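You operate a simulated robot arm through the tools that you are given. There is no shell and no other tool. Be economical: measure what you need, move in short steps, check, and stop when the job is done.

You run a simulated robot arm. Do the job below in one go: nothing can be reset, and whatever is moved stays where it is left.

TASK
Pour detergent into the wash well to the full line, then start COTTON.
Fine: pour from the dosing jug and stand it back; shut the drawer before the start; no spill; the washer is left on. Set down upright: dosing jug.

It is judged by the outcome, as a careful person would: the job done as asked, and still so three seconds after it is handed in. It fails if anything else is knocked over, pushed out of place, dropped, spilled or broken.

THE ROBOT
A 6-joint arm with a two-finger gripper on a trunk, on a base that drives. Base frame: it is fixed to the floor where the robot stands at the start and does not move with it; the origin is under the middle of the robot, x ahead of it, y to its left, z up; the surface under the hand at the start is at about z = 91.7. Readings come in cm, degrees, newtons and seconds.
It reaches about 129.8 cm from its shoulder. Its first joint turns from -149.0 to 149.0 degrees. Places, roughly: programme dial [90, -10, 80]; soap drawer [90, 10, 80]; wash well [90, 10, 80]; washing machine [120, 0, 40]. Payload 1.57 kg.
The TCP is the grasp point between the finger pads, 2.1 cm short of the fingertips. In the tool frame z runs along the fingers and y along their closing line. Largest opening 7 cm; the body of the gripper starts 5 cm behind the TCP.
Orientation is told as [roll, pitch, yaw] about the base's x, y, z axes, in that order, counted from this pose: with the fingers straight down and closing along the base's y, the tool's x points along the base's -x, its y along +y and its z along -z.

THE INTERFACE
- The arm moves only by the tool play_rows. Its argument "steps" is one flat list of numbers, 7 for each row, row after row: the finger opening in cm, from 0 to 7, then the shift along the tool's x, y, z in units of 150 mm (1.0 is 150 mm), then the turn, a rotation vector about the tool's x, y, z in units of 90 degrees (1.0 is 90 degrees). In form: [gripper, tx, ty, tz, rx, ry, rz, gripper, tx, ty, tz, rx, ry, rz, ...]. A call has 1 to 10 rows; each row is the pose to reach, as a shift and turn from the pose commanded when the call began, along the tool's axes at that moment. A call with a number of a shift or a turn outside -1 to 1 is refused whole. Rows are played at 5 a second. More than 5 cm and 8.6 degrees between two rows, or a gripper value outside its range, and nothing of the call is played. Where a pose cannot be reached the arm comes as near as it can. A force on the tool above 90 N (or 10 N above the force at the start of the call, whichever is more), or a blocked arm, ends the call early, and 0.2 s more pass. The fingers move at their own pace and stop on an object; they squeeze with about 30 N. The grip force told is the motor's: it shows also when the fingers shut on nothing. Time passes only in rows, and 0.2 s behind the last, so rows that repeat a pose let the fingers close. The reply holds the time, the measured pose of the TCP, the force on the tool along the base axes, the opening and the grip force, in the units named above and with some noise, with the torque about the TCP (base axes, N m) and any sound that the robot's microphone picked up.
- Cameras (640 x 400 px; columns grow to the right, rows downward): "scene" is now at [2.73, 15.58, 190.6]; the picture's right is [-0.24, -0.97, 0.00], its down [-0.75, 0.18, -0.64] and it looks along [0.62, -0.15, -0.77] (base axes); focal length 265 px, centre (320, 200). "wrist" rides on the gripper at [7.9, 0.4, -8.1] in the tool frame; the picture's right is [-0.05, 1.00, 0.00], its down [-0.67, -0.04, -0.74] and it looks along [-0.74, -0.04, 0.67] (tool axes); focal length 256 px, centre (320, 200). There is no depth. A picture from a camera that has moved, and an enlarged one, comes with that camera's place and axes in the base frame and with its lens.
- snapshot(camera): a new picture of that camera. No time passes.
- lift_body(by): slides the trunk up (or, below 0, down) by that many cm; the arm and the scene camera ride with it, the base frame stays. It gives what a move gives, with no picture.
- drive_base(legs): drives the robot by 1 to 6 legs, each [ahead, turn to the left] in cm and degrees, along the robot's own axes; the way and the turn of a leg run together, so that a leg with both is an arc; at most 150 cm and 180 degrees a leg. The arm and the cameras ride along, it lands a little off, and it stops where it bumps. It gives what a move gives.
- head_to(pan, tilt): turns the head with the scene camera to pan (to the left, within 155 degrees either way) and tilt (down, from -29 to 69), counted from straight ahead of the robot. It gives what a move gives.
- close_up(camera, box): a new picture of the part [left, top, right, bottom] of that camera's present view, enlarged. No time passes.
- close_job(): hands the job in; it is judged then, once.

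Go step by step. Nothing tells you exact positions but the pictures and the camera data: compare them with the known pose of the tool, close in by small moves and look again before you grip or let go. The budget is 120 turns and 98 pictures, counting those below and the enlarged ones. Unless the task says otherwise, let go and move clear before handing in, and close with one line.

The tools are called after "Emit:" by a JSON object that holds its "name" and its "arguments". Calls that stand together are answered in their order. play_rows: Moves the arm, as the interface text tells. Its arguments: {"type":"object","properties":{"steps":{"type":"array"}},"required":["steps"]} The other tools are called the same way: lift_body (by) slides the trunk up or down; drive_base (legs) drives the base; head_to (pan, tilt) turns the head that bears the scene camera; snapshot (camera) takes a picture; close_up (camera, box) takes an enlarged picture of a part of a camera's view; close_job () hands the job in.

At the start:

```text
t: 0.0
tool_pos: [91.76, 17.56, 124.66]
tool_rot: [0.0, 0.0, -0.6]
contact_force: [-0.8, 0.2, 0.1]
wrist_torque: [-0.02, 0.01, 0.02]
width: 7.0
finger_force: 0.1
trunk travel left (down, up): [-92.7, 4.3]
robot x, y, heading: [-0.29, 0.29, 0.1]
head pan, tilt: [-13.7, 50.4]
```

scene: 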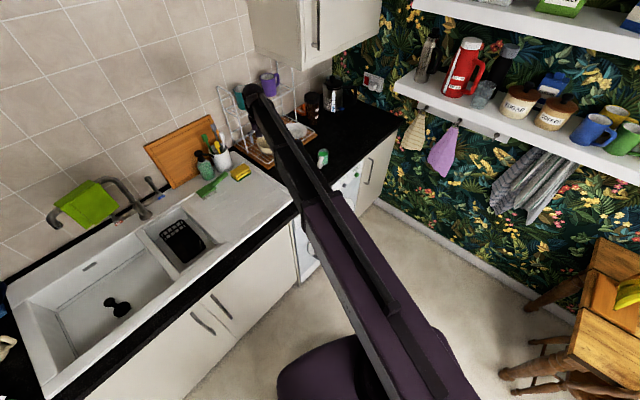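
wrist: 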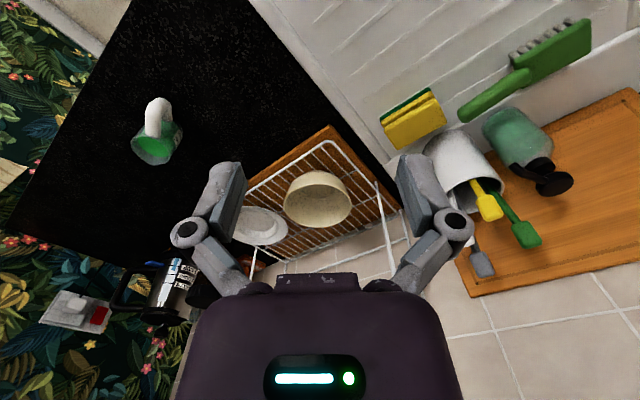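

I see a sink at left and a worktop over the washer. The small white/green jug stands near (109,-11) on the worktop. I'll look closer.

Emit:
{"name": "close_up", "arguments": {"camera": "scene", "box": [240, 100, 400, 200]}}

Emit:
{"name": "close_up", "arguments": {"camera": "wrist", "box": [80, 60, 240, 160]}}

```text
4.00 times, centred on (320, 150) of scene
camera zoom: at [2.73, 15.58, 190.6], right [-0.24, -0.97, 0.0], down [-0.75, 0.18, -0.64], along [0.62, -0.15, -0.77], focal length 1061 px, centre (320, 400)
```

zoom: 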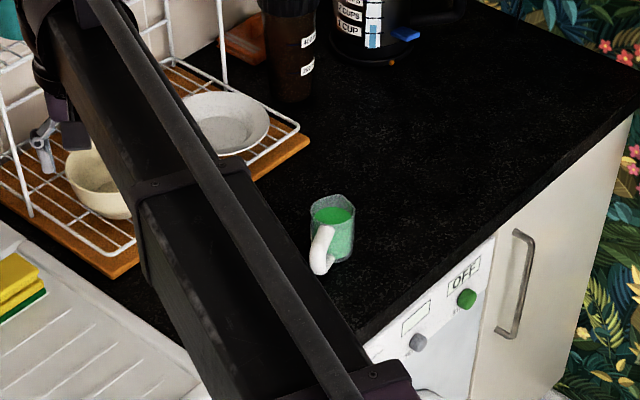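

```text
4.00 times, centred on (160, 110) of wrist
camera zoom: at [83.73, 18.08, 132.65], right [0.06, 1.0, 0.0], down [0.67, -0.04, 0.74], along [0.74, -0.05, -0.67], focal length 1024 px, centre (960, 560)
```

zoom: 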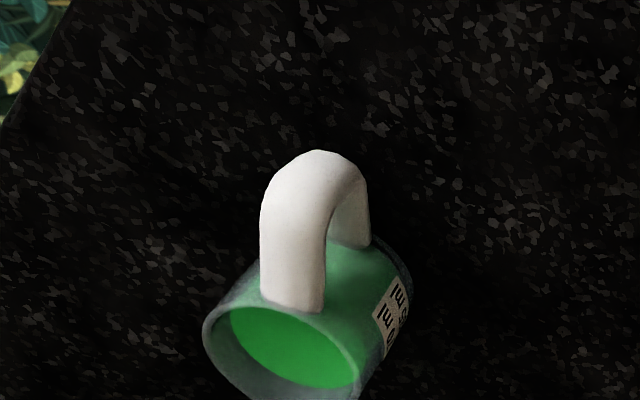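

The arm hides the drawer. I'll check behind before backing off for a clear view.

Emit:
{"name": "head_to", "arguments": {"pan": 150, "tilt": 45}}

Emit:
{"name": "snapshot", "arguments": {"camera": "scene"}}

```text
t: 2.5
tool_pos: [91.75, 17.56, 124.69]
tool_rot: [0.0, -0.1, -0.5]
contact_force: [0.3, 0.6, 0.2]
wrist_torque: [0.02, -0.02, 0.0]
width: 6.99
finger_force: 0.0
trunk travel left (down, up): [-92.7, 4.3]
robot x, y, heading: [-0.06, 0.45, 0.3]
head pan, tilt: [150.0, 45.0]
```

```text
93 pictures are left
camera scene: at [-11.75, 21.46, 191.35], right [0.5, 0.87, 0.0], down [0.61, -0.35, -0.71], along [-0.61, 0.35, -0.71], focal length 265 px, centre (320, 200)
```

scene: 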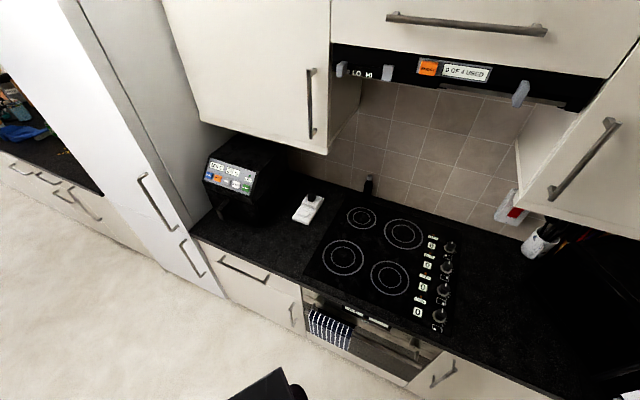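

Behind is clear to about x=-100. I'll back off 40 cm and look at the washer.

Emit:
{"name": "drive_base", "arguments": {"legs": [[-40, 0]]}}

Emit:
{"name": "head_to", "arguments": {"pan": 0, "tilt": 45}}

Emit:
{"name": "snapshot", "arguments": {"camera": "scene"}}

```text
t: 5.5
tool_pos: [50.49, 18.15, 124.65]
tool_rot: [0.0, 0.0, -0.1]
contact_force: [-0.6, 0.1, 0.0]
wrist_torque: [-0.01, 0.01, 0.0]
width: 7.02
finger_force: 0.2
trunk travel left (down, up): [-92.7, 4.3]
robot x, y, heading: [-41.09, 0.35, 0.7]
head pan, tilt: [150.0, 45.0]
```

```text
t: 7.9
tool_pos: [50.59, 18.03, 124.58]
tool_rot: [0.0, -0.1, -0.1]
contact_force: [-0.3, -0.1, -0.6]
wrist_torque: [0.02, 0.01, 0.02]
width: 6.99
finger_force: 0.1
trunk travel left (down, up): [-92.7, 4.3]
robot x, y, heading: [-41.41, 0.48, 0.8]
head pan, tilt: [0.0, 45.0]
```

```text
92 pictures are left
camera scene: at [-37.8, 17.33, 191.35], right [0.01, -1.0, 0.0], down [-0.71, -0.01, -0.71], along [0.71, 0.01, -0.71], focal length 265 px, centre (320, 200)
```

scene: 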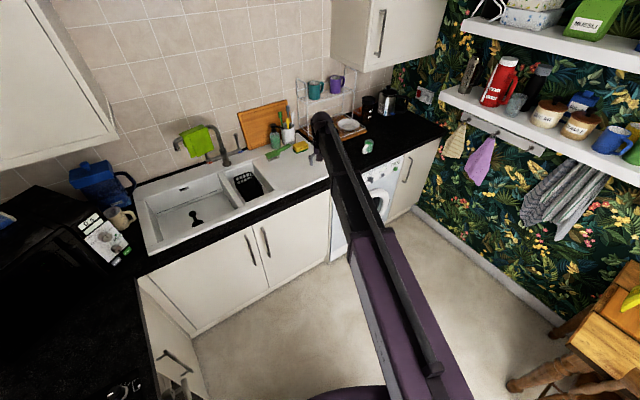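

The arm still hides the front; I'll lower the trunk so the wrist camera sees the washer front.

Emit:
{"name": "lift_body", "arguments": {"by": -42}}

Emit:
{"name": "snapshot", "arguments": {"camera": "wrist"}}

Emit:
{"name": "snapshot", "arguments": {"camera": "scene"}}

```text
refused: -42 is not a number from -40 to 40
```

```text
91 pictures are left
camera wrist: at [42.56, 18.59, 132.65], right [0.05, 1.0, 0.0], down [0.67, -0.04, 0.74], along [0.74, -0.04, -0.67], focal length 256 px, centre (320, 200)
```

wrist: 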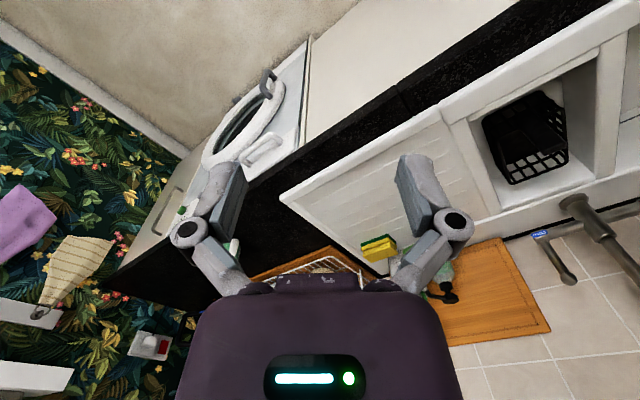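

```text
90 pictures are left
camera scene: at [-37.8, 17.33, 191.35], right [0.01, -1.0, 0.0], down [-0.71, -0.01, -0.71], along [0.71, 0.01, -0.71], focal length 265 px, centre (320, 200)
```

scene: 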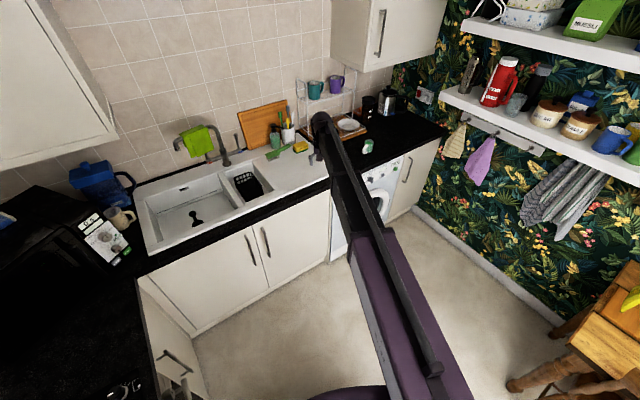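

The counters run diagonally: the washer front faces about (-0.83,-0.55), so I must work at heading ~33°. I'll lower the trunk and look at its front.

Emit:
{"name": "lift_body", "arguments": {"by": -30}}

Emit:
{"name": "drive_base", "arguments": {"legs": [[0, 33]]}}

Emit:
{"name": "head_to", "arguments": {"pan": -35, "tilt": 38}}

Emit:
{"name": "snapshot", "arguments": {"camera": "scene"}}

Emit:
{"name": "snapshot", "arguments": {"camera": "wrist"}}

```text
t: 10.9
tool_pos: [50.63, 18.21, 94.7]
tool_rot: [0.0, 0.0, -0.2]
contact_force: [-0.5, 0.3, -0.2]
wrist_torque: [0.02, -0.03, -0.02]
width: 7.02
finger_force: 0.1
trunk travel left (down, up): [-62.7, 34.3]
robot x, y, heading: [-41.28, 0.36, 0.5]
head pan, tilt: [0.0, 45.0]
```

```text
t: 13.5
tool_pos: [26.24, 65.09, 94.68]
tool_rot: [0.0, 0.0, 32.8]
contact_force: [0.1, -0.7, -0.4]
wrist_torque: [0.02, 0.02, 0.0]
width: 7.01
finger_force: 0.0
trunk travel left (down, up): [-62.7, 34.3]
robot x, y, heading: [-41.11, 0.7, 33.2]
head pan, tilt: [0.0, 45.0]
```

```text
t: 14.5
tool_pos: [26.37, 65.03, 94.65]
tool_rot: [0.0, 0.0, 32.8]
contact_force: [0.0, 0.8, 0.0]
wrist_torque: [-0.04, 0.04, 0.0]
width: 7.01
finger_force: 0.0
trunk travel left (down, up): [-62.7, 34.3]
robot x, y, heading: [-41.27, 1.05, 33.2]
head pan, tilt: [-35.0, 38.0]
```

```text
89 pictures are left
camera scene: at [-45.72, 11.92, 162.37], right [-0.03, -1.0, 0.0], down [-0.62, 0.02, -0.79], along [0.79, -0.02, -0.62], focal length 265 px, centre (320, 200)
```

scene: 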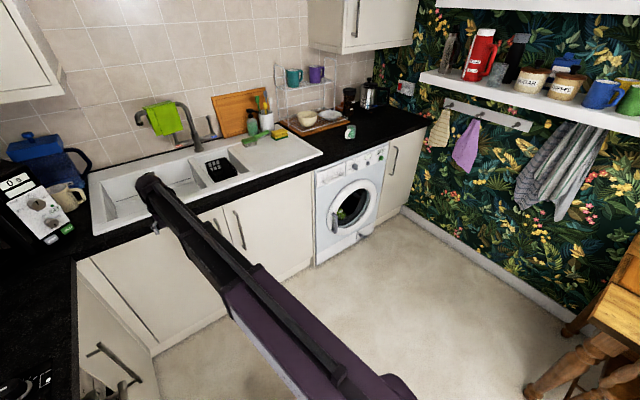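

```text
88 pictures are left
camera wrist: at [19.31, 61.1, 102.65], right [-0.5, 0.87, 0.0], down [0.58, 0.33, 0.74], along [0.65, 0.37, -0.67], focal length 256 px, centre (320, 200)
```

wrist: 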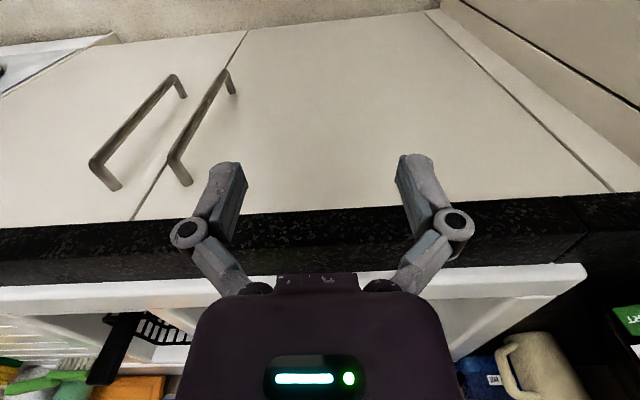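

Good view of the washer now. I zoom in on it.

Emit:
{"name": "close_up", "arguments": {"camera": "scene", "box": [300, 115, 428, 195]}}

Emit:
{"name": "close_up", "arguments": {"camera": "scene", "box": [308, 140, 392, 192]}}

```text
5.00 times, centred on (364, 155) of scene
camera zoom: at [-45.72, 11.92, 162.37], right [-0.03, -1.0, 0.0], down [-0.62, 0.02, -0.79], along [0.79, -0.02, -0.62], focal length 1326 px, centre (100, 425)
```

zoom: 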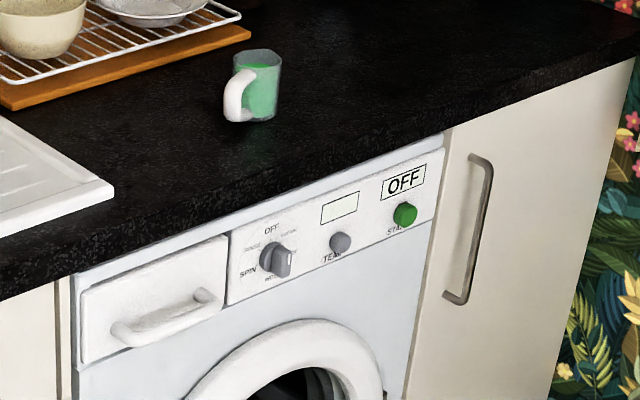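

```text
7.62 times, centred on (350, 166) of scene
camera zoom: at [-45.72, 11.92, 162.37], right [-0.03, -1.0, 0.0], down [-0.62, 0.02, -0.79], along [0.79, -0.02, -0.62], focal length 2021 px, centre (91, 459)
```

zoom: 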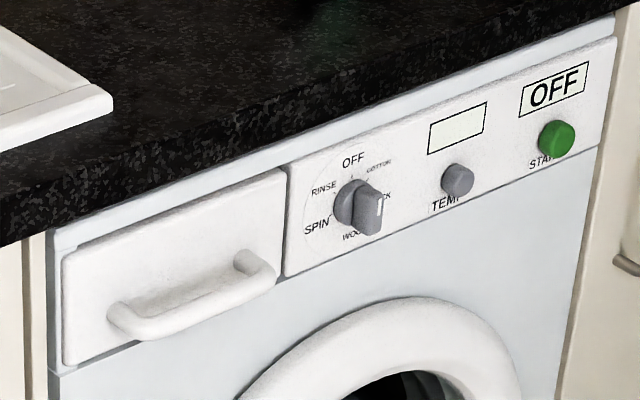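

Layout is clear: drawer with bar handle at left, dial, TEMP button, green START. I'll retract the arm before relocating in front of the washer.

Emit:
{"name": "play_rows", "arguments": {"steps": [7, 0.33, 0, -0.2, 0, 0, 0, 7, 0.66, 0, -0.4, 0, 0, 0, 7, 1, 0, -0.6, 0, 0, 0]}}

Emit:
{"name": "play_rows", "arguments": {"steps": [7, 0.33, 0, 0, 0, 0, 0, 7, 0.66, 0, 0, 0, 0, 0, 7, 1, 0, 0, 0, 0, 0]}}

Emit:
{"name": "drive_base", "arguments": {"legs": [[0, -66]]}}

```text
refused: row 1 steps farther than a row can; nothing moved
```

```text
refused: row 3 steps farther than a row can; nothing moved
```

```text
t: 19.2
tool_pos: [44.63, -36.11, 94.59]
tool_rot: [0.0, 0.0, -34.1]
contact_force: [0.3, -0.1, 0.0]
wrist_torque: [0.0, 0.01, 0.02]
width: 7.01
finger_force: 0.1
trunk travel left (down, up): [-62.7, 34.3]
robot x, y, heading: [-41.25, 0.4, -33.3]
head pan, tilt: [-35.0, 38.0]
```

The rows stepped slightly too far; I retry the retraction with smaller steps.

Emit:
{"name": "play_rows", "arguments": {"steps": [7, 0.25, 0, -0.2, 0, 0, 0, 7, 0.5, 0, -0.4, 0, 0, 0, 7, 0.75, 0, -0.6, 0, 0, 0, 7, 1, 0, -0.8, 0, 0, 0]}}

Emit:
{"name": "play_rows", "arguments": {"steps": [7, 0.32, 0, 0, 0, 0, 0, 7, 0.64, 0, 0, 0, 0, 0, 7, 0.96, 0, 0, 0, 0, 0]}}

```text
t: 20.2
tool_pos: [32.22, -28.2, 94.65]
tool_rot: [-0.1, 0.0, -34.1]
contact_force: [-0.4, -0.3, -0.1]
wrist_torque: [0.04, -0.02, 0.01]
width: 7.0
finger_force: 0.0
out of reach, approached as far as the arm can: row 1, 2, 3, 4
trunk travel left (down, up): [-62.7, 34.3]
robot x, y, heading: [-41.37, 0.42, -33.0]
head pan, tilt: [-35.0, 38.0]
```

```text
t: 21.1
tool_pos: [20.59, -19.98, 94.69]
tool_rot: [-0.1, 0.0, -34.1]
contact_force: [-0.7, 0.3, -0.9]
wrist_torque: [0.03, 0.01, 0.0]
width: 7.01
finger_force: 0.0
trunk travel left (down, up): [-62.7, 34.3]
robot x, y, heading: [-41.54, 0.53, -33.0]
head pan, tilt: [-35.0, 38.0]
```

Retracted. Now I drive to a spot in front of the washer.

Emit:
{"name": "drive_base", "arguments": {"legs": [[55, 0], [0, 55]]}}

Emit:
{"name": "head_to", "arguments": {"pan": 0, "tilt": 45}}

Emit:
{"name": "snapshot", "arguments": {"camera": "scene"}}

Emit:
{"name": "snapshot", "arguments": {"camera": "wrist"}}

```text
t: 28.4
tool_pos: [56.92, 8.75, 94.54]
tool_rot: [0.0, 0.0, 20.6]
contact_force: [0.7, -0.2, -0.1]
wrist_torque: [0.02, 0.02, 0.01]
width: 6.99
finger_force: 0.0
trunk travel left (down, up): [-62.7, 34.3]
robot x, y, heading: [3.51, -28.32, 21.4]
head pan, tilt: [-35.0, 38.0]
```

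```text
t: 29.4
tool_pos: [56.87, 8.67, 94.56]
tool_rot: [-0.1, 0.0, 20.6]
contact_force: [0.6, -0.3, -0.1]
wrist_torque: [-0.03, 0.01, 0.0]
width: 7.0
finger_force: 0.2
trunk travel left (down, up): [-62.7, 34.3]
robot x, y, heading: [3.54, -27.73, 21.1]
head pan, tilt: [0.0, 45.0]
```

```text
85 pictures are left
camera scene: at [0.71, -10.67, 161.35], right [0.36, -0.93, 0.0], down [-0.66, -0.25, -0.71], along [0.66, 0.25, -0.71], focal length 265 px, centre (320, 200)
```

scene: 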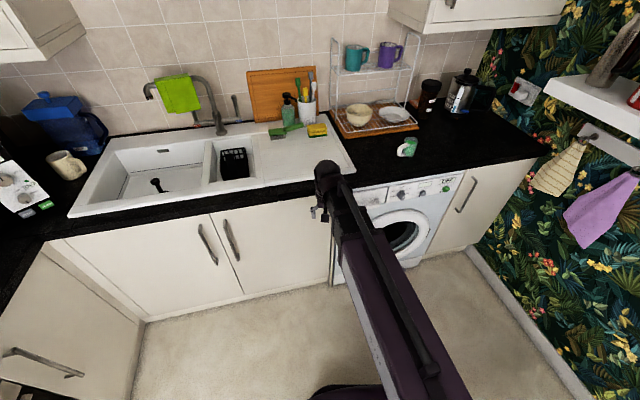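

```text
84 pictures are left
camera wrist: at [49.19, 6.37, 102.65], right [-0.3, 0.95, 0.0], down [0.64, 0.2, 0.74], along [0.71, 0.22, -0.67], focal length 256 px, centre (320, 200)
```

wrist: 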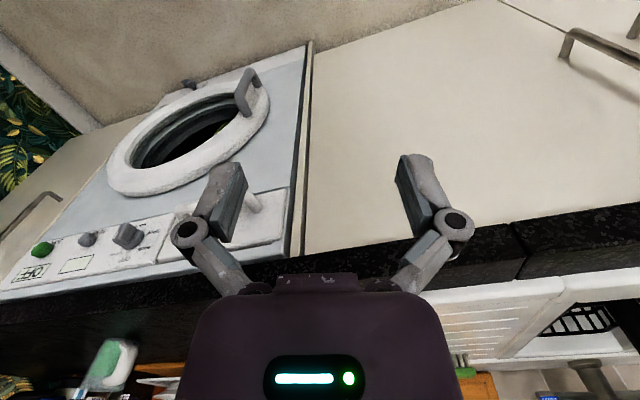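

Good position. I zoom in to measure the drawer, dial and jug.

Emit:
{"name": "close_up", "arguments": {"camera": "scene", "box": [340, 120, 484, 210]}}

Emit:
{"name": "close_up", "arguments": {"camera": "wrist", "box": [0, 180, 320, 380]}}

```text
4.44 times, centred on (412, 165) of scene
camera zoom: at [0.71, -10.67, 161.35], right [0.36, -0.93, 0.0], down [-0.66, -0.25, -0.71], along [0.66, 0.25, -0.71], focal length 1179 px, centre (-89, 356)
```

zoom: 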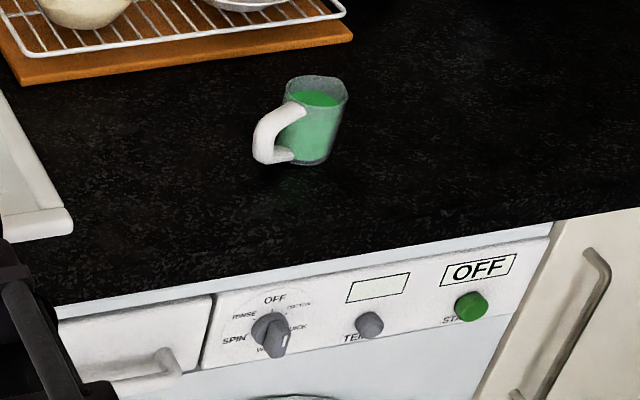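

```text
2.00 times, centred on (160, 280) of wrist
camera zoom: at [49.19, 6.37, 102.65], right [-0.3, 0.95, 0.0], down [0.64, 0.2, 0.74], along [0.71, 0.22, -0.67], focal length 512 px, centre (640, 40)
```

zoom: 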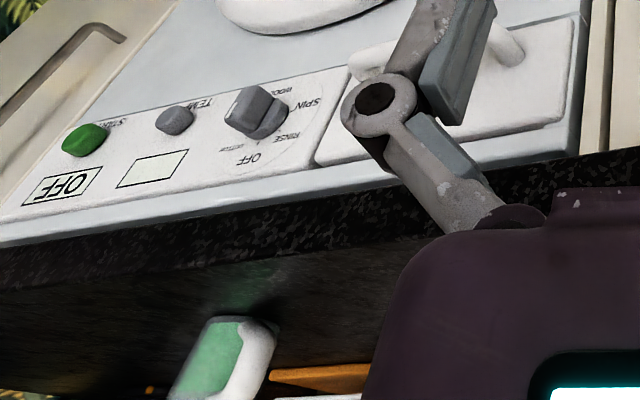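

Triangulation gives START ≈ (108.9,-33.4,75.7), dial ≈ (95.4,-14.5,77), panel heading 35.5°, jug ≈ (107,-13) with handle toward (-0.8,+0.55). I'll turn the gripper to point horizontally at the washer with a vertical closing line for the drawer handle.

Emit:
{"name": "play_rows", "arguments": {"steps": [7, 0, 0, 0, 0, 0, -0.09, 7, 0, 0, 0, 0, 0, -0.18, 7, 0, 0, 0, 0, 0, -0.27, 7, 0, 0, 0, 0, 0, -0.36, 7, 0, 0, 0, 0, 0, -0.45, 7, 0, 0, 0, 0, 0, -0.54, 7, 0, 0, 0, 0, 0, -0.63]}}

Emit:
{"name": "play_rows", "arguments": {"steps": [7, 0, 0, 0, 0, 0, -0.09, 7, 0, 0, 0, 0, 0, -0.18, 7, 0, 0, 0, 0, 0, -0.27, 7, 0, 0, 0, 0, 0, -0.36, 7, 0, 0, 0, 0, 0, -0.45, 7, 0, 0, 0, 0, 0, -0.536]}}

Emit:
{"name": "play_rows", "arguments": {"steps": [7, 0, 0, 0, 0.09, 0, 0, 7, 0, 0, 0, 0.18, 0, 0, 7, 0, 0, 0, 0.27, 0, 0, 7, 0, 0, 0, 0.36, 0, 0, 7, 0, 0, 0, 0.45, 0, 0, 7, 0, 0, 0, 0.5, 0, 0]}}

```text
t: 31.1
tool_pos: [56.8, 8.66, 94.61]
tool_rot: [0.1, 0.1, 77.4]
contact_force: [-0.1, 0.5, 0.6]
wrist_torque: [-0.05, -0.01, 0.0]
width: 7.0
finger_force: 0.0
trunk travel left (down, up): [-62.7, 34.3]
robot x, y, heading: [3.43, -27.94, 21.2]
head pan, tilt: [0.0, 45.0]
```

```text
t: 32.5
tool_pos: [56.93, 8.68, 94.71]
tool_rot: [0.0, 0.0, 125.5]
contact_force: [0.4, 0.1, -0.7]
wrist_torque: [0.0, 0.01, -0.01]
width: 7.0
finger_force: 0.1
trunk travel left (down, up): [-62.7, 34.3]
robot x, y, heading: [3.57, -27.4, 21.1]
head pan, tilt: [0.0, 45.0]
```

```text
t: 33.9
tool_pos: [58.55, 9.99, 100.12]
tool_rot: [-45.0, -0.1, 125.6]
contact_force: [-0.1, -0.2, 0.4]
wrist_torque: [0.01, 0.01, -0.03]
width: 7.0
finger_force: 0.0
out of reach, approached as far as the arm can: row 2, 3, 4, 5, 6
trunk travel left (down, up): [-62.7, 34.3]
robot x, y, heading: [3.54, -27.96, 21.0]
head pan, tilt: [0.0, 45.0]
```

Continue pitching to horizontal.

Emit:
{"name": "play_rows", "arguments": {"steps": [7, 0, 0, 0, 0.09, 0, 0, 7, 0, 0, 0, 0.18, 0, 0, 7, 0, 0, 0, 0.27, 0, 0, 7, 0, 0, 0, 0.36, 0, 0, 7, 0, 0, 0, 0.45, 0, 0, 7, 0, 0, 0, 0.5, 0, 0]}}

Emit:
{"name": "snapshot", "arguments": {"camera": "scene"}}

Emit:
{"name": "snapshot", "arguments": {"camera": "wrist"}}

```text
t: 35.2
tool_pos: [62.98, 13.16, 113.16]
tool_rot: [-90.0, 0.0, 125.6]
contact_force: [-0.1, 0.0, 0.3]
wrist_torque: [-0.01, 0.0, 0.01]
width: 7.02
finger_force: 0.1
out of reach, approached as far as the arm can: row 1, 2, 3, 4, 5, 6
trunk travel left (down, up): [-62.7, 34.3]
robot x, y, heading: [3.66, -27.31, 21.2]
head pan, tilt: [0.0, 45.0]
```

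```text
81 pictures are left
camera scene: at [0.71, -10.68, 161.35], right [0.36, -0.93, 0.0], down [-0.66, -0.25, -0.71], along [0.66, 0.25, -0.71], focal length 265 px, centre (320, 200)
```

scene: 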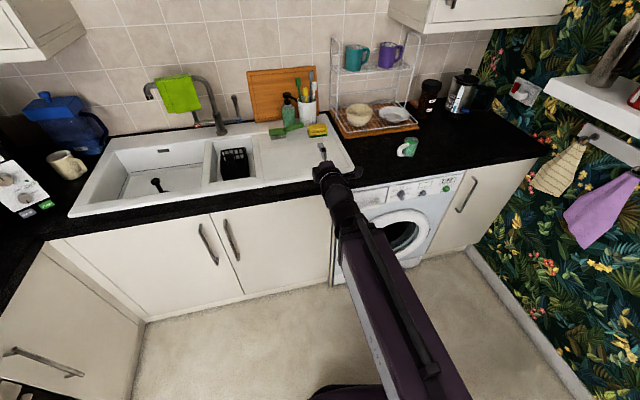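

```text
80 pictures are left
camera wrist: at [60.95, 2.01, 112.73], right [-0.03, 0.04, -1.0], down [-0.99, 0.11, 0.04], along [0.11, 0.99, 0.04], focal length 256 px, centre (320, 200)
```

wrist: 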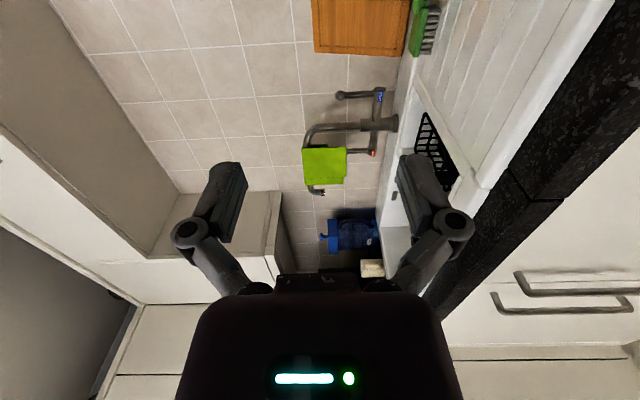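

The arm seems to hold wrist height, so height comes from the trunk. I'll back off slightly and lower the trunk to handle height.

Emit:
{"name": "play_rows", "arguments": {"steps": [7, 0, 0, -0.3, 0, 0, 0]}}

Emit:
{"name": "lift_body", "arguments": {"by": -36}}

Emit:
{"name": "snapshot", "arguments": {"camera": "scene"}}

Emit:
{"name": "snapshot", "arguments": {"camera": "wrist"}}

```text
t: 35.6
tool_pos: [62.97, 13.2, 113.22]
tool_rot: [-89.9, 0.0, 125.5]
contact_force: [-0.4, -0.3, 0.2]
wrist_torque: [0.0, 0.01, 0.0]
width: 7.0
finger_force: 0.2
out of reach, approached as far as the arm can: row 1
trunk travel left (down, up): [-62.7, 34.3]
robot x, y, heading: [3.69, -27.79, 21.1]
head pan, tilt: [0.0, 45.0]
```

```text
t: 39.1
tool_pos: [63.09, 13.23, 77.32]
tool_rot: [-90.0, -0.1, 125.5]
contact_force: [-0.2, -0.7, -0.3]
wrist_torque: [0.0, -0.01, -0.04]
width: 7.01
finger_force: 0.2
trunk travel left (down, up): [-26.7, 70.3]
robot x, y, heading: [3.79, -27.89, 21.0]
head pan, tilt: [0.0, 45.0]
```

```text
79 pictures are left
camera scene: at [0.71, -10.68, 125.35], right [0.36, -0.93, 0.0], down [-0.66, -0.25, -0.71], along [0.66, 0.25, -0.71], focal length 265 px, centre (320, 200)
```

scene: 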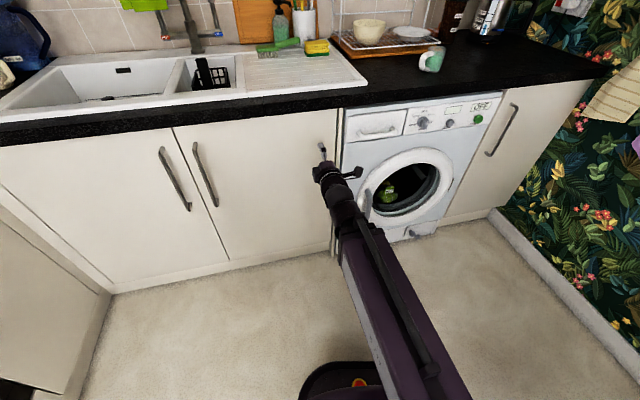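

```text
78 pictures are left
camera wrist: at [60.96, 1.99, 76.73], right [-0.03, 0.04, -1.0], down [-0.99, 0.11, 0.04], along [0.11, 0.99, 0.04], focal length 256 px, centre (320, 200)
```

wrist: 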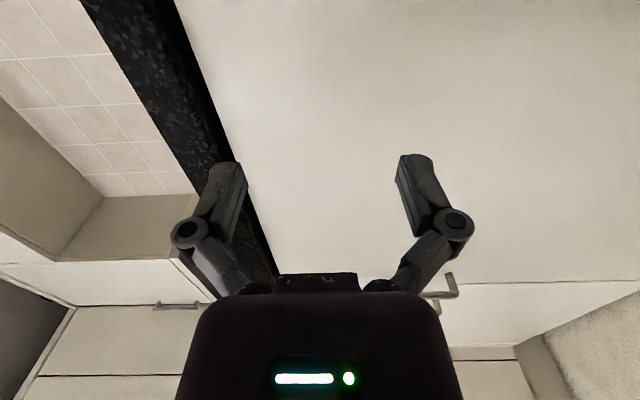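

Now the scene camera sees the washer front well. I zoom to measure the handle.

Emit:
{"name": "close_up", "arguments": {"camera": "scene", "box": [330, 90, 426, 150]}}

Emit:
{"name": "close_up", "arguments": {"camera": "scene", "box": [390, 30, 502, 140]}}

```text
6.67 times, centred on (378, 120) of scene
camera zoom: at [0.71, -10.68, 125.35], right [0.36, -0.93, 0.0], down [-0.66, -0.25, -0.71], along [0.66, 0.25, -0.71], focal length 1768 px, centre (-67, 733)
```

zoom: 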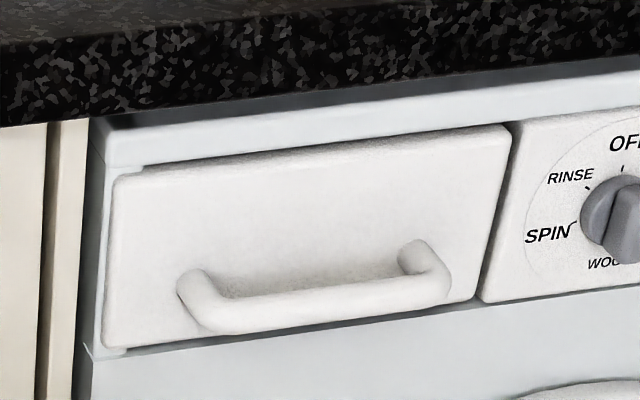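

```text
3.64 times, centred on (446, 85) of scene
camera zoom: at [0.71, -10.68, 125.35], right [0.36, -0.93, 0.0], down [-0.66, -0.25, -0.71], along [0.66, 0.25, -0.71], focal length 964 px, centre (-138, 618)
```

zoom: 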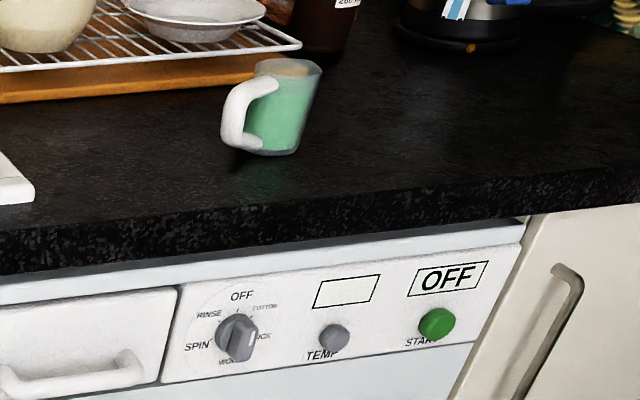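

The handle bar should be near (82.6,-0.5,76.9). I'll slide the gripper right along the panel to line up.

Emit:
{"name": "play_rows", "arguments": {"steps": [7, 0.25, 0, 0, 0, 0, 0, 7, 0.5, 0, 0, 0, 0, 0, 7, 0.75, 0, 0, 0, 0, 0]}}

Emit:
{"name": "play_rows", "arguments": {"steps": [7, 0.25, 0, 0, 0, 0, 0, 7, 0.5, 0, 0, 0, 0, 0, 7, 0.75, 0, 0, 0, 0, 0]}}

Emit:
{"name": "snapshot", "arguments": {"camera": "wrist"}}

Emit:
{"name": "snapshot", "arguments": {"camera": "scene"}}

```text
t: 40.0
tool_pos: [69.42, 3.94, 77.24]
tool_rot: [-90.1, -0.2, 125.6]
contact_force: [-0.8, -0.1, -0.8]
wrist_torque: [0.0, -0.03, 0.01]
width: 7.02
finger_force: 0.0
out of reach, approached as far as the arm can: row 1
trunk travel left (down, up): [-26.7, 70.3]
robot x, y, heading: [3.6, -27.85, 21.1]
head pan, tilt: [0.0, 45.0]
```

```text
t: 40.8
tool_pos: [76.11, -5.02, 77.25]
tool_rot: [-89.9, 0.0, 125.6]
contact_force: [0.1, -0.1, 0.1]
wrist_torque: [0.01, -0.02, -0.04]
width: 6.98
finger_force: 0.1
trunk travel left (down, up): [-26.7, 70.3]
robot x, y, heading: [3.75, -27.84, 21.2]
head pan, tilt: [0.0, 45.0]
```

```text
75 pictures are left
camera wrist: at [74.06, -16.3, 76.72], right [-0.03, 0.04, -1.0], down [-0.99, 0.11, 0.04], along [0.11, 0.99, 0.04], focal length 256 px, centre (320, 200)
```

wrist: 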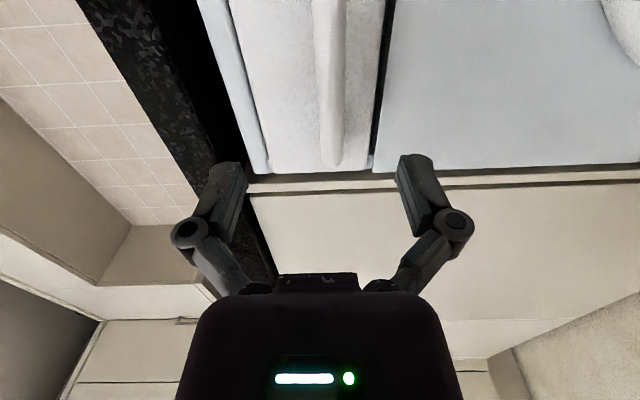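

```text
74 pictures are left
camera scene: at [0.7, -10.66, 125.35], right [0.36, -0.93, 0.0], down [-0.66, -0.25, -0.71], along [0.66, 0.25, -0.71], focal length 265 px, centre (320, 200)
```

scene: 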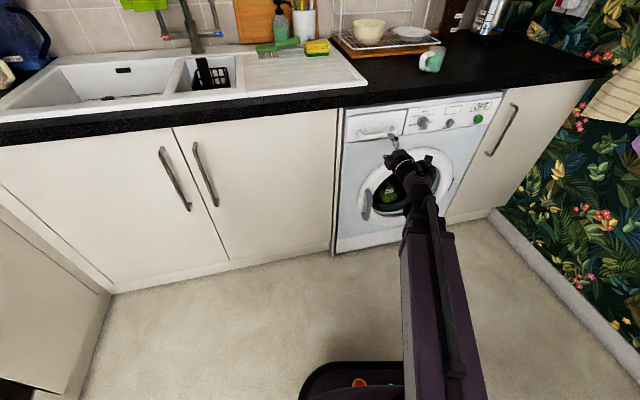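

The bar lies midway between the fingers. I'll advance 5 cm, then look.

Emit:
{"name": "play_rows", "arguments": {"steps": [7, 0, 0.03, 0.17, 0, 0, 0, 7, 0, 0.03, 0.35, 0, 0, 0]}}

Emit:
{"name": "snapshot", "arguments": {"camera": "wrist"}}

Emit:
{"name": "close_up", "arguments": {"camera": "scene", "box": [330, 80, 458, 160]}}

```text
t: 41.4
tool_pos: [80.28, -2.15, 77.12]
tool_rot: [-90.0, 0.1, 125.5]
contact_force: [-0.3, 0.1, 0.5]
wrist_torque: [0.02, 0.02, 0.0]
width: 7.0
finger_force: 0.1
out of reach, approached as far as the arm can: row 1, 2
trunk travel left (down, up): [-26.7, 70.3]
robot x, y, heading: [3.24, -27.81, 21.3]
head pan, tilt: [0.0, 45.0]
```

```text
73 pictures are left
camera wrist: at [78.2, -13.32, 76.71], right [-0.03, 0.04, -1.0], down [-0.99, 0.11, 0.04], along [0.11, 0.99, 0.04], focal length 256 px, centre (320, 200)
```

wrist: 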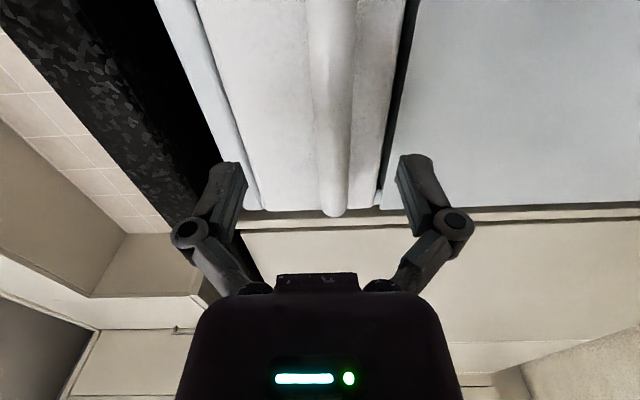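

```text
5.00 times, centred on (394, 120) of scene
camera zoom: at [0.71, -10.7, 125.35], right [0.36, -0.93, 0.0], down [-0.66, -0.25, -0.71], along [0.66, 0.25, -0.71], focal length 1326 px, centre (-50, 600)
```

zoom: 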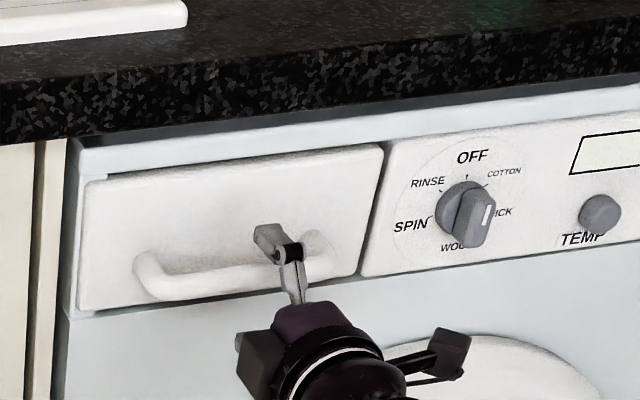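

Aligned well, slightly right of the bar's middle. Small correction, then advance 3 cm and close.

Emit:
{"name": "lift_body", "arguments": {"by": -0.5}}

Emit:
{"name": "play_rows", "arguments": {"steps": [7, -0.1, 0, 0.1, 0, 0, 0, 7, -0.1, 0, 0.2, 0, 0, 0]}}

Emit:
{"name": "snapshot", "arguments": {"camera": "wrist"}}

Emit:
{"name": "close_up", "arguments": {"camera": "scene", "box": [330, 80, 458, 160]}}

```text
t: 41.9
tool_pos: [80.29, -2.17, 76.68]
tool_rot: [-90.0, 0.1, 125.5]
contact_force: [-0.3, -0.3, -0.8]
wrist_torque: [-0.01, 0.03, -0.04]
width: 7.0
finger_force: 0.1
trunk travel left (down, up): [-26.2, 70.8]
robot x, y, heading: [3.65, -28.01, 21.1]
head pan, tilt: [0.0, 45.0]
```

```text
t: 42.5
tool_pos: [81.82, 0.79, 76.66]
tool_rot: [-89.7, 0.0, 125.5]
contact_force: [0.7, 0.0, -0.9]
wrist_torque: [0.02, -0.03, 0.02]
width: 7.01
finger_force: 0.0
trunk travel left (down, up): [-26.2, 70.8]
robot x, y, heading: [3.56, -27.64, 21.1]
head pan, tilt: [0.0, 45.0]
```

```text
71 pictures are left
camera wrist: at [79.83, -10.36, 76.2], right [-0.03, 0.04, -1.0], down [-0.99, 0.11, 0.04], along [0.11, 0.99, 0.04], focal length 256 px, centre (320, 200)
```

wrist: 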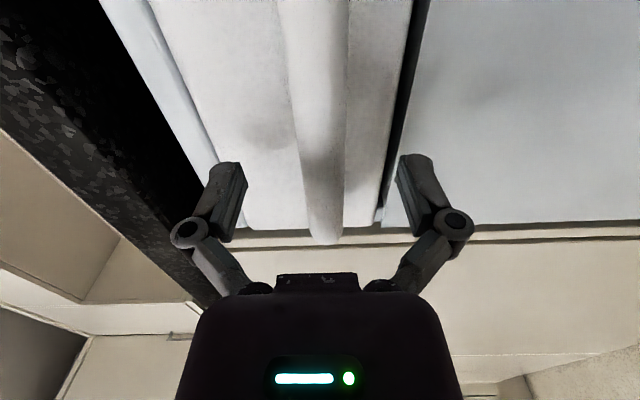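

```text
5.00 times, centred on (394, 120) of scene
camera zoom: at [0.71, -10.69, 124.85], right [0.36, -0.93, 0.0], down [-0.66, -0.25, -0.71], along [0.66, 0.25, -0.71], focal length 1326 px, centre (-50, 600)
```

zoom: 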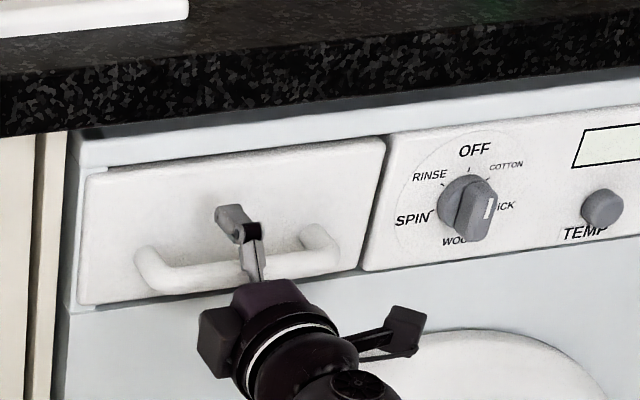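

The bar is right at the grasp point. I close the fingers on it.

Emit:
{"name": "play_rows", "arguments": {"steps": [1, 0, 0, 0, 0, 0, 0, 0.5, 0, 0, 0, 0, 0, 0, 0, 0, 0, 0, 0, 0, 0, 0, 0, 0, 0, 0, 0, 0]}}

```text
t: 43.5
tool_pos: [82.03, 0.89, 76.35]
tool_rot: [-89.7, 0.1, 125.4]
contact_force: [-15.7, -6.7, -30.1]
wrist_torque: [-0.06, 0.03, -0.26]
width: 1.66
finger_force: 32.0
trunk travel left (down, up): [-26.2, 70.8]
robot x, y, heading: [3.7, -27.64, 21.2]
head pan, tilt: [0.0, 45.0]
```

Bar gripped. I relieve the vertical load a little and pull back.

Emit:
{"name": "lift_body", "arguments": {"by": -0.4}}

Emit:
{"name": "play_rows", "arguments": {"steps": [0, 0, 0, -0.15, 0, 0, 0, 0, 0, 0, -0.3, 0, 0, 0, 0, 0, 0, -0.45, 0, 0, 0, 0, 0, 0, -0.6, 0, 0, 0]}}

Emit:
{"name": "close_up", "arguments": {"camera": "scene", "box": [330, 80, 458, 160]}}

```text
t: 44.0
tool_pos: [81.82, 0.79, 76.5]
tool_rot: [-90.0, -0.1, 125.6]
contact_force: [2.5, -0.9, 22.7]
wrist_torque: [0.02, 0.01, 0.44]
width: 1.67
finger_force: 32.1
trunk travel left (down, up): [-25.8, 71.2]
robot x, y, heading: [3.43, -27.45, 20.9]
head pan, tilt: [0.0, 45.0]
```

```text
t: 45.0
tool_pos: [74.25, -4.44, 76.53]
tool_rot: [-89.9, 0.0, 125.6]
contact_force: [-4.7, 3.8, 38.0]
wrist_torque: [0.04, 0.02, -0.72]
width: 1.69
finger_force: 32.2
trunk travel left (down, up): [-25.8, 71.2]
robot x, y, heading: [3.48, -27.89, 21.3]
head pan, tilt: [0.0, 45.0]
```

```text
5.00 times, centred on (394, 120) of scene
camera zoom: at [0.39, -10.75, 124.47], right [0.36, -0.93, 0.0], down [-0.66, -0.25, -0.71], along [0.66, 0.26, -0.7], focal length 1326 px, centre (-50, 600)
```

zoom: 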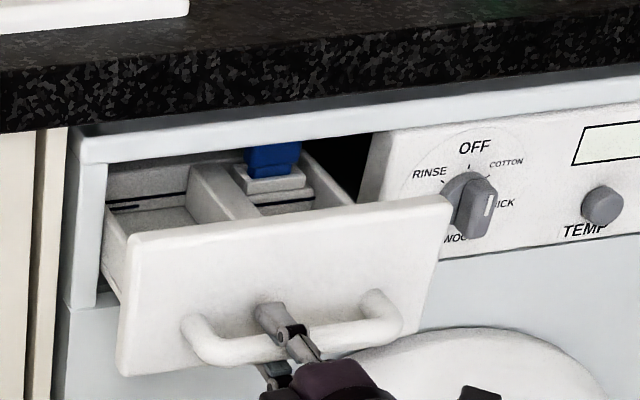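

The drawer opens, showing two compartments. I keep pulling.

Emit:
{"name": "play_rows", "arguments": {"steps": [0, 0, 0, -0.15, 0, 0, 0, 0, 0, 0, -0.3, 0, 0, 0, 0, 0, 0, -0.45, 0, 0, 0, 0, 0, 0, -0.6, 0, 0, 0]}}

Emit:
{"name": "close_up", "arguments": {"camera": "scene", "box": [330, 80, 458, 160]}}

```text
t: 46.0
tool_pos: [71.3, -8.43, 76.46]
tool_rot: [-90.1, 0.2, 125.7]
contact_force: [-17.9, 21.5, 35.5]
wrist_torque: [-0.04, -0.07, 0.24]
width: 1.69
finger_force: 31.7
out of reach, approached as far as the arm can: row 2, 3, 4
trunk travel left (down, up): [-25.8, 71.2]
robot x, y, heading: [3.34, -27.65, 21.1]
head pan, tilt: [0.0, 45.0]
```

```text
5.00 times, centred on (394, 120) of scene
camera zoom: at [0.32, -10.61, 124.43], right [0.36, -0.93, 0.0], down [-0.66, -0.26, -0.71], along [0.66, 0.25, -0.7], focal length 1326 px, centre (-50, 600)
```

zoom: 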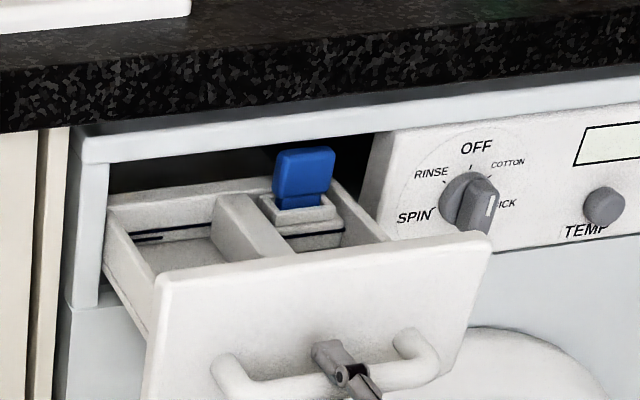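

The arm is at its minimum reach; I'll pull a bit further by backing the base slightly.

Emit:
{"name": "drive_base", "arguments": {"legs": [[-4, 0]]}}

Emit:
{"name": "close_up", "arguments": {"camera": "scene", "box": [330, 70, 474, 160]}}

```text
t: 46.9
tool_pos: [67.88, -10.32, 76.47]
tool_rot: [-90.0, -0.2, 125.3]
contact_force: [18.2, -24.2, 46.8]
wrist_torque: [0.07, 0.04, -0.05]
width: 1.72
finger_force: 32.1
trunk travel left (down, up): [-25.8, 71.2]
robot x, y, heading: [0.02, -29.41, 21.0]
head pan, tilt: [0.0, 45.0]
```

```text
4.44 times, centred on (402, 115) of scene
camera zoom: at [-3.22, -12.37, 124.5], right [0.36, -0.93, 0.0], down [-0.66, -0.25, -0.71], along [0.66, 0.26, -0.71], focal length 1179 px, centre (-44, 578)
```

zoom: 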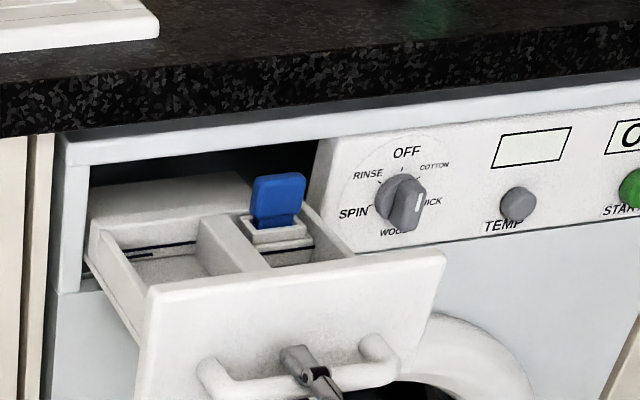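

Another 3 cm of opening will clear the counter overhang; same again.

Emit:
{"name": "drive_base", "arguments": {"legs": [[-3, 0]]}}

Emit:
{"name": "close_up", "arguments": {"camera": "scene", "box": [330, 70, 474, 160]}}

```text
t: 47.8
tool_pos: [65.27, -11.45, 76.55]
tool_rot: [-90.1, -0.3, 124.9]
contact_force: [18.3, -23.4, 44.6]
wrist_torque: [0.05, 0.01, -0.02]
width: 1.71
finger_force: 32.1
trunk travel left (down, up): [-25.8, 71.2]
robot x, y, heading: [-2.87, -30.38, 20.9]
head pan, tilt: [0.0, 45.0]
```

```text
4.44 times, centred on (402, 115) of scene
camera zoom: at [-6.05, -13.47, 124.5], right [0.36, -0.93, 0.0], down [-0.66, -0.25, -0.71], along [0.66, 0.26, -0.71], focal length 1179 px, centre (-44, 578)
```

zoom: 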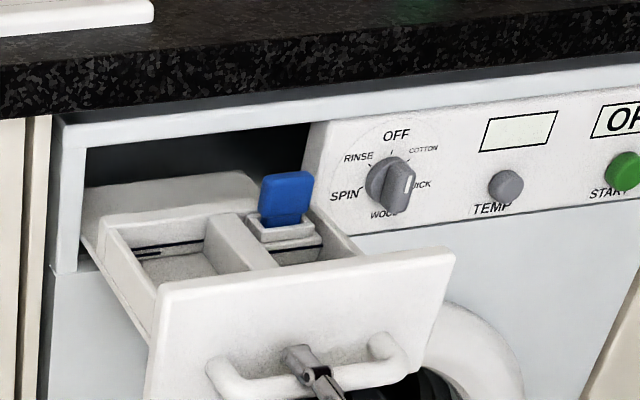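

Drawer is open about 20 cm with the well fully exposed. I release and back the base away.

Emit:
{"name": "play_rows", "arguments": {"steps": [4, 0, 0, 0, 0, 0, 0, 7, 0, 0, 0, 0, 0, 0, 7, 0, 0, 0, 0, 0, 0, 7, 0, 0, 0, 0, 0, 0]}}

Emit:
{"name": "drive_base", "arguments": {"legs": [[-12, 0]]}}

Emit:
{"name": "close_up", "arguments": {"camera": "scene", "box": [320, 40, 480, 140]}}

```text
t: 48.8
tool_pos: [65.37, -11.43, 76.23]
tool_rot: [-89.9, -0.2, 125.0]
contact_force: [0.2, -0.1, -0.3]
wrist_torque: [-0.02, -0.02, 0.0]
width: 7.02
finger_force: 0.1
trunk travel left (down, up): [-25.8, 71.2]
robot x, y, heading: [-2.97, -30.52, 21.2]
head pan, tilt: [0.0, 45.0]
```

```text
t: 50.2
tool_pos: [53.98, -15.76, 76.26]
tool_rot: [-89.9, -0.1, 124.9]
contact_force: [-0.5, 0.0, -0.2]
wrist_torque: [-0.02, 0.02, 0.04]
width: 7.0
finger_force: 0.1
trunk travel left (down, up): [-25.8, 71.2]
robot x, y, heading: [-14.35, -34.96, 21.1]
head pan, tilt: [0.0, 45.0]
```

```text
4.00 times, centred on (400, 90) of scene
camera zoom: at [-17.13, -17.57, 124.45], right [0.36, -0.93, 0.0], down [-0.66, -0.25, -0.71], along [0.66, 0.25, -0.71], focal length 1061 px, centre (0, 640)
```

zoom: 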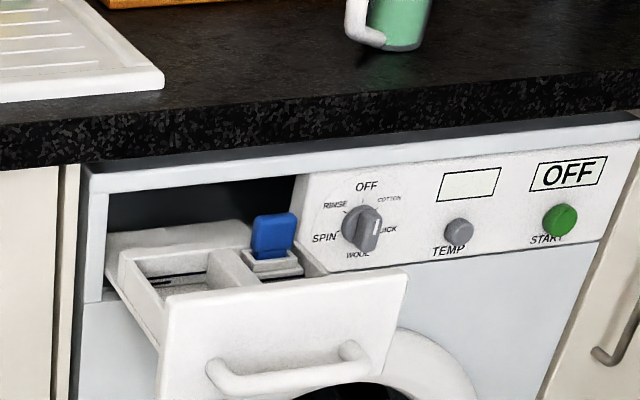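

Now for the jug. I raise the trunk and roll the gripper so the camera sits on top, then yaw toward the jug handle's line.

Emit:
{"name": "lift_body", "arguments": {"by": 32}}

Emit:
{"name": "play_rows", "arguments": {"steps": [7, 0, 0, 0, 0, 0, -0.09, 7, 0, 0, 0, 0, 0, -0.18, 7, 0, 0, 0, 0, 0, -0.27, 7, 0, 0, 0, 0, 0, -0.36, 7, 0, 0, 0, 0, 0, -0.45, 7, 0, 0, 0, 0, 0, -0.5]}}

Emit:
{"name": "play_rows", "arguments": {"steps": [7, 0, 0, 0, 0, 0, -0.09, 7, 0, 0, 0, 0, 0, -0.18, 7, 0, 0, 0, 0, 0, -0.27, 7, 0, 0, 0, 0, 0, -0.36, 7, 0, 0, 0, 0, 0, -0.45, 7, 0, 0, 0, 0, 0, -0.5]}}

Emit:
{"name": "snapshot", "arguments": {"camera": "wrist"}}

```text
t: 53.4
tool_pos: [54.1, -15.64, 108.2]
tool_rot: [-90.0, -0.2, 124.9]
contact_force: [0.1, -0.8, 0.6]
wrist_torque: [-0.01, 0.03, 0.01]
width: 7.0
finger_force: 0.2
trunk travel left (down, up): [-57.8, 39.2]
robot x, y, heading: [-14.25, -34.16, 21.1]
head pan, tilt: [0.0, 45.0]
```

```text
t: 54.8
tool_pos: [54.05, -15.67, 108.32]
tool_rot: [-89.9, 44.8, 124.9]
contact_force: [0.5, 0.5, 0.0]
wrist_torque: [0.03, -0.02, -0.01]
width: 7.01
finger_force: 0.1
trunk travel left (down, up): [-57.8, 39.2]
robot x, y, heading: [-14.88, -34.29, 21.3]
head pan, tilt: [0.0, 45.0]
```

```text
t: 56.2
tool_pos: [53.99, -15.75, 108.29]
tool_rot: [-46.8, 89.9, 168.1]
contact_force: [0.1, 0.0, -0.6]
wrist_torque: [-0.02, 0.01, 0.03]
width: 7.0
finger_force: 0.0
trunk travel left (down, up): [-57.8, 39.2]
robot x, y, heading: [-14.5, -34.69, 21.1]
head pan, tilt: [0.0, 45.0]
```

```text
64 pictures are left
camera wrist: at [47.57, -20.73, 116.17], right [0.57, -0.82, -0.05], down [-0.63, -0.4, -0.67], along [0.52, 0.41, -0.74], focal length 256 px, centre (320, 200)
```

wrist: 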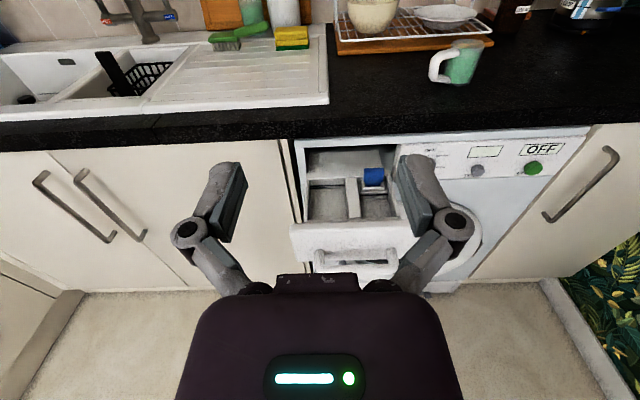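

Excellent upright view. Zoom on the jug and the wells.

Emit:
{"name": "close_up", "arguments": {"camera": "wrist", "box": [400, 20, 512, 90]}}

Emit:
{"name": "close_up", "arguments": {"camera": "wrist", "box": [280, 130, 424, 220]}}

Emit:
{"name": "close_up", "arguments": {"camera": "scene", "box": [330, 60, 490, 160]}}

```text
5.71 times, centred on (456, 55) of wrist
camera zoom: at [47.57, -20.73, 116.17], right [0.57, -0.82, -0.05], down [-0.63, -0.4, -0.67], along [0.52, 0.41, -0.74], focal length 1463 px, centre (-457, 1029)
```

zoom: 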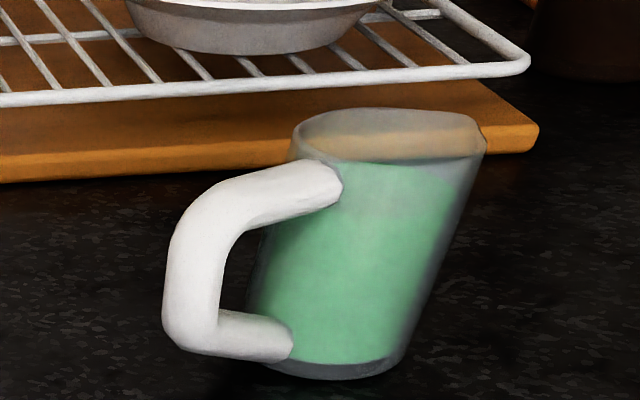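

```text
4.44 times, centred on (352, 175) of wrist
camera zoom: at [47.57, -20.73, 116.17], right [0.57, -0.82, -0.05], down [-0.63, -0.4, -0.67], along [0.52, 0.41, -0.74], focal length 1138 px, centre (178, 311)
```

zoom: 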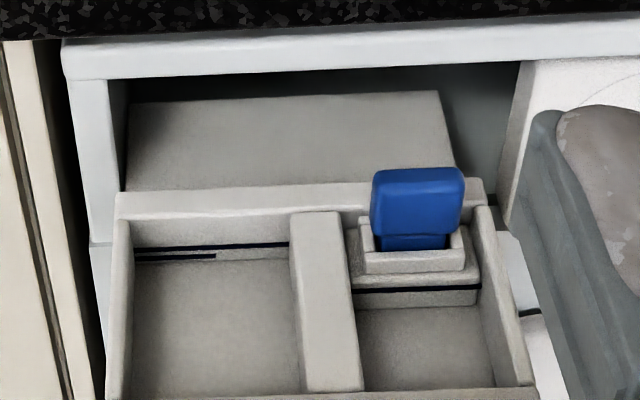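

```text
4.00 times, centred on (410, 110) of scene
camera zoom: at [-17.14, -17.57, 156.45], right [0.36, -0.93, 0.0], down [-0.66, -0.25, -0.71], along [0.66, 0.25, -0.71], focal length 1061 px, centre (-40, 560)
```

zoom: 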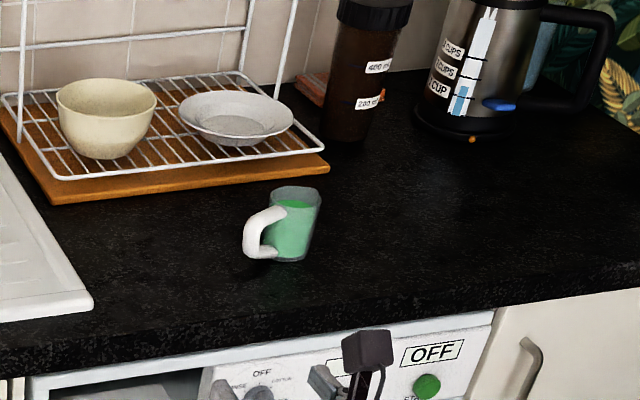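

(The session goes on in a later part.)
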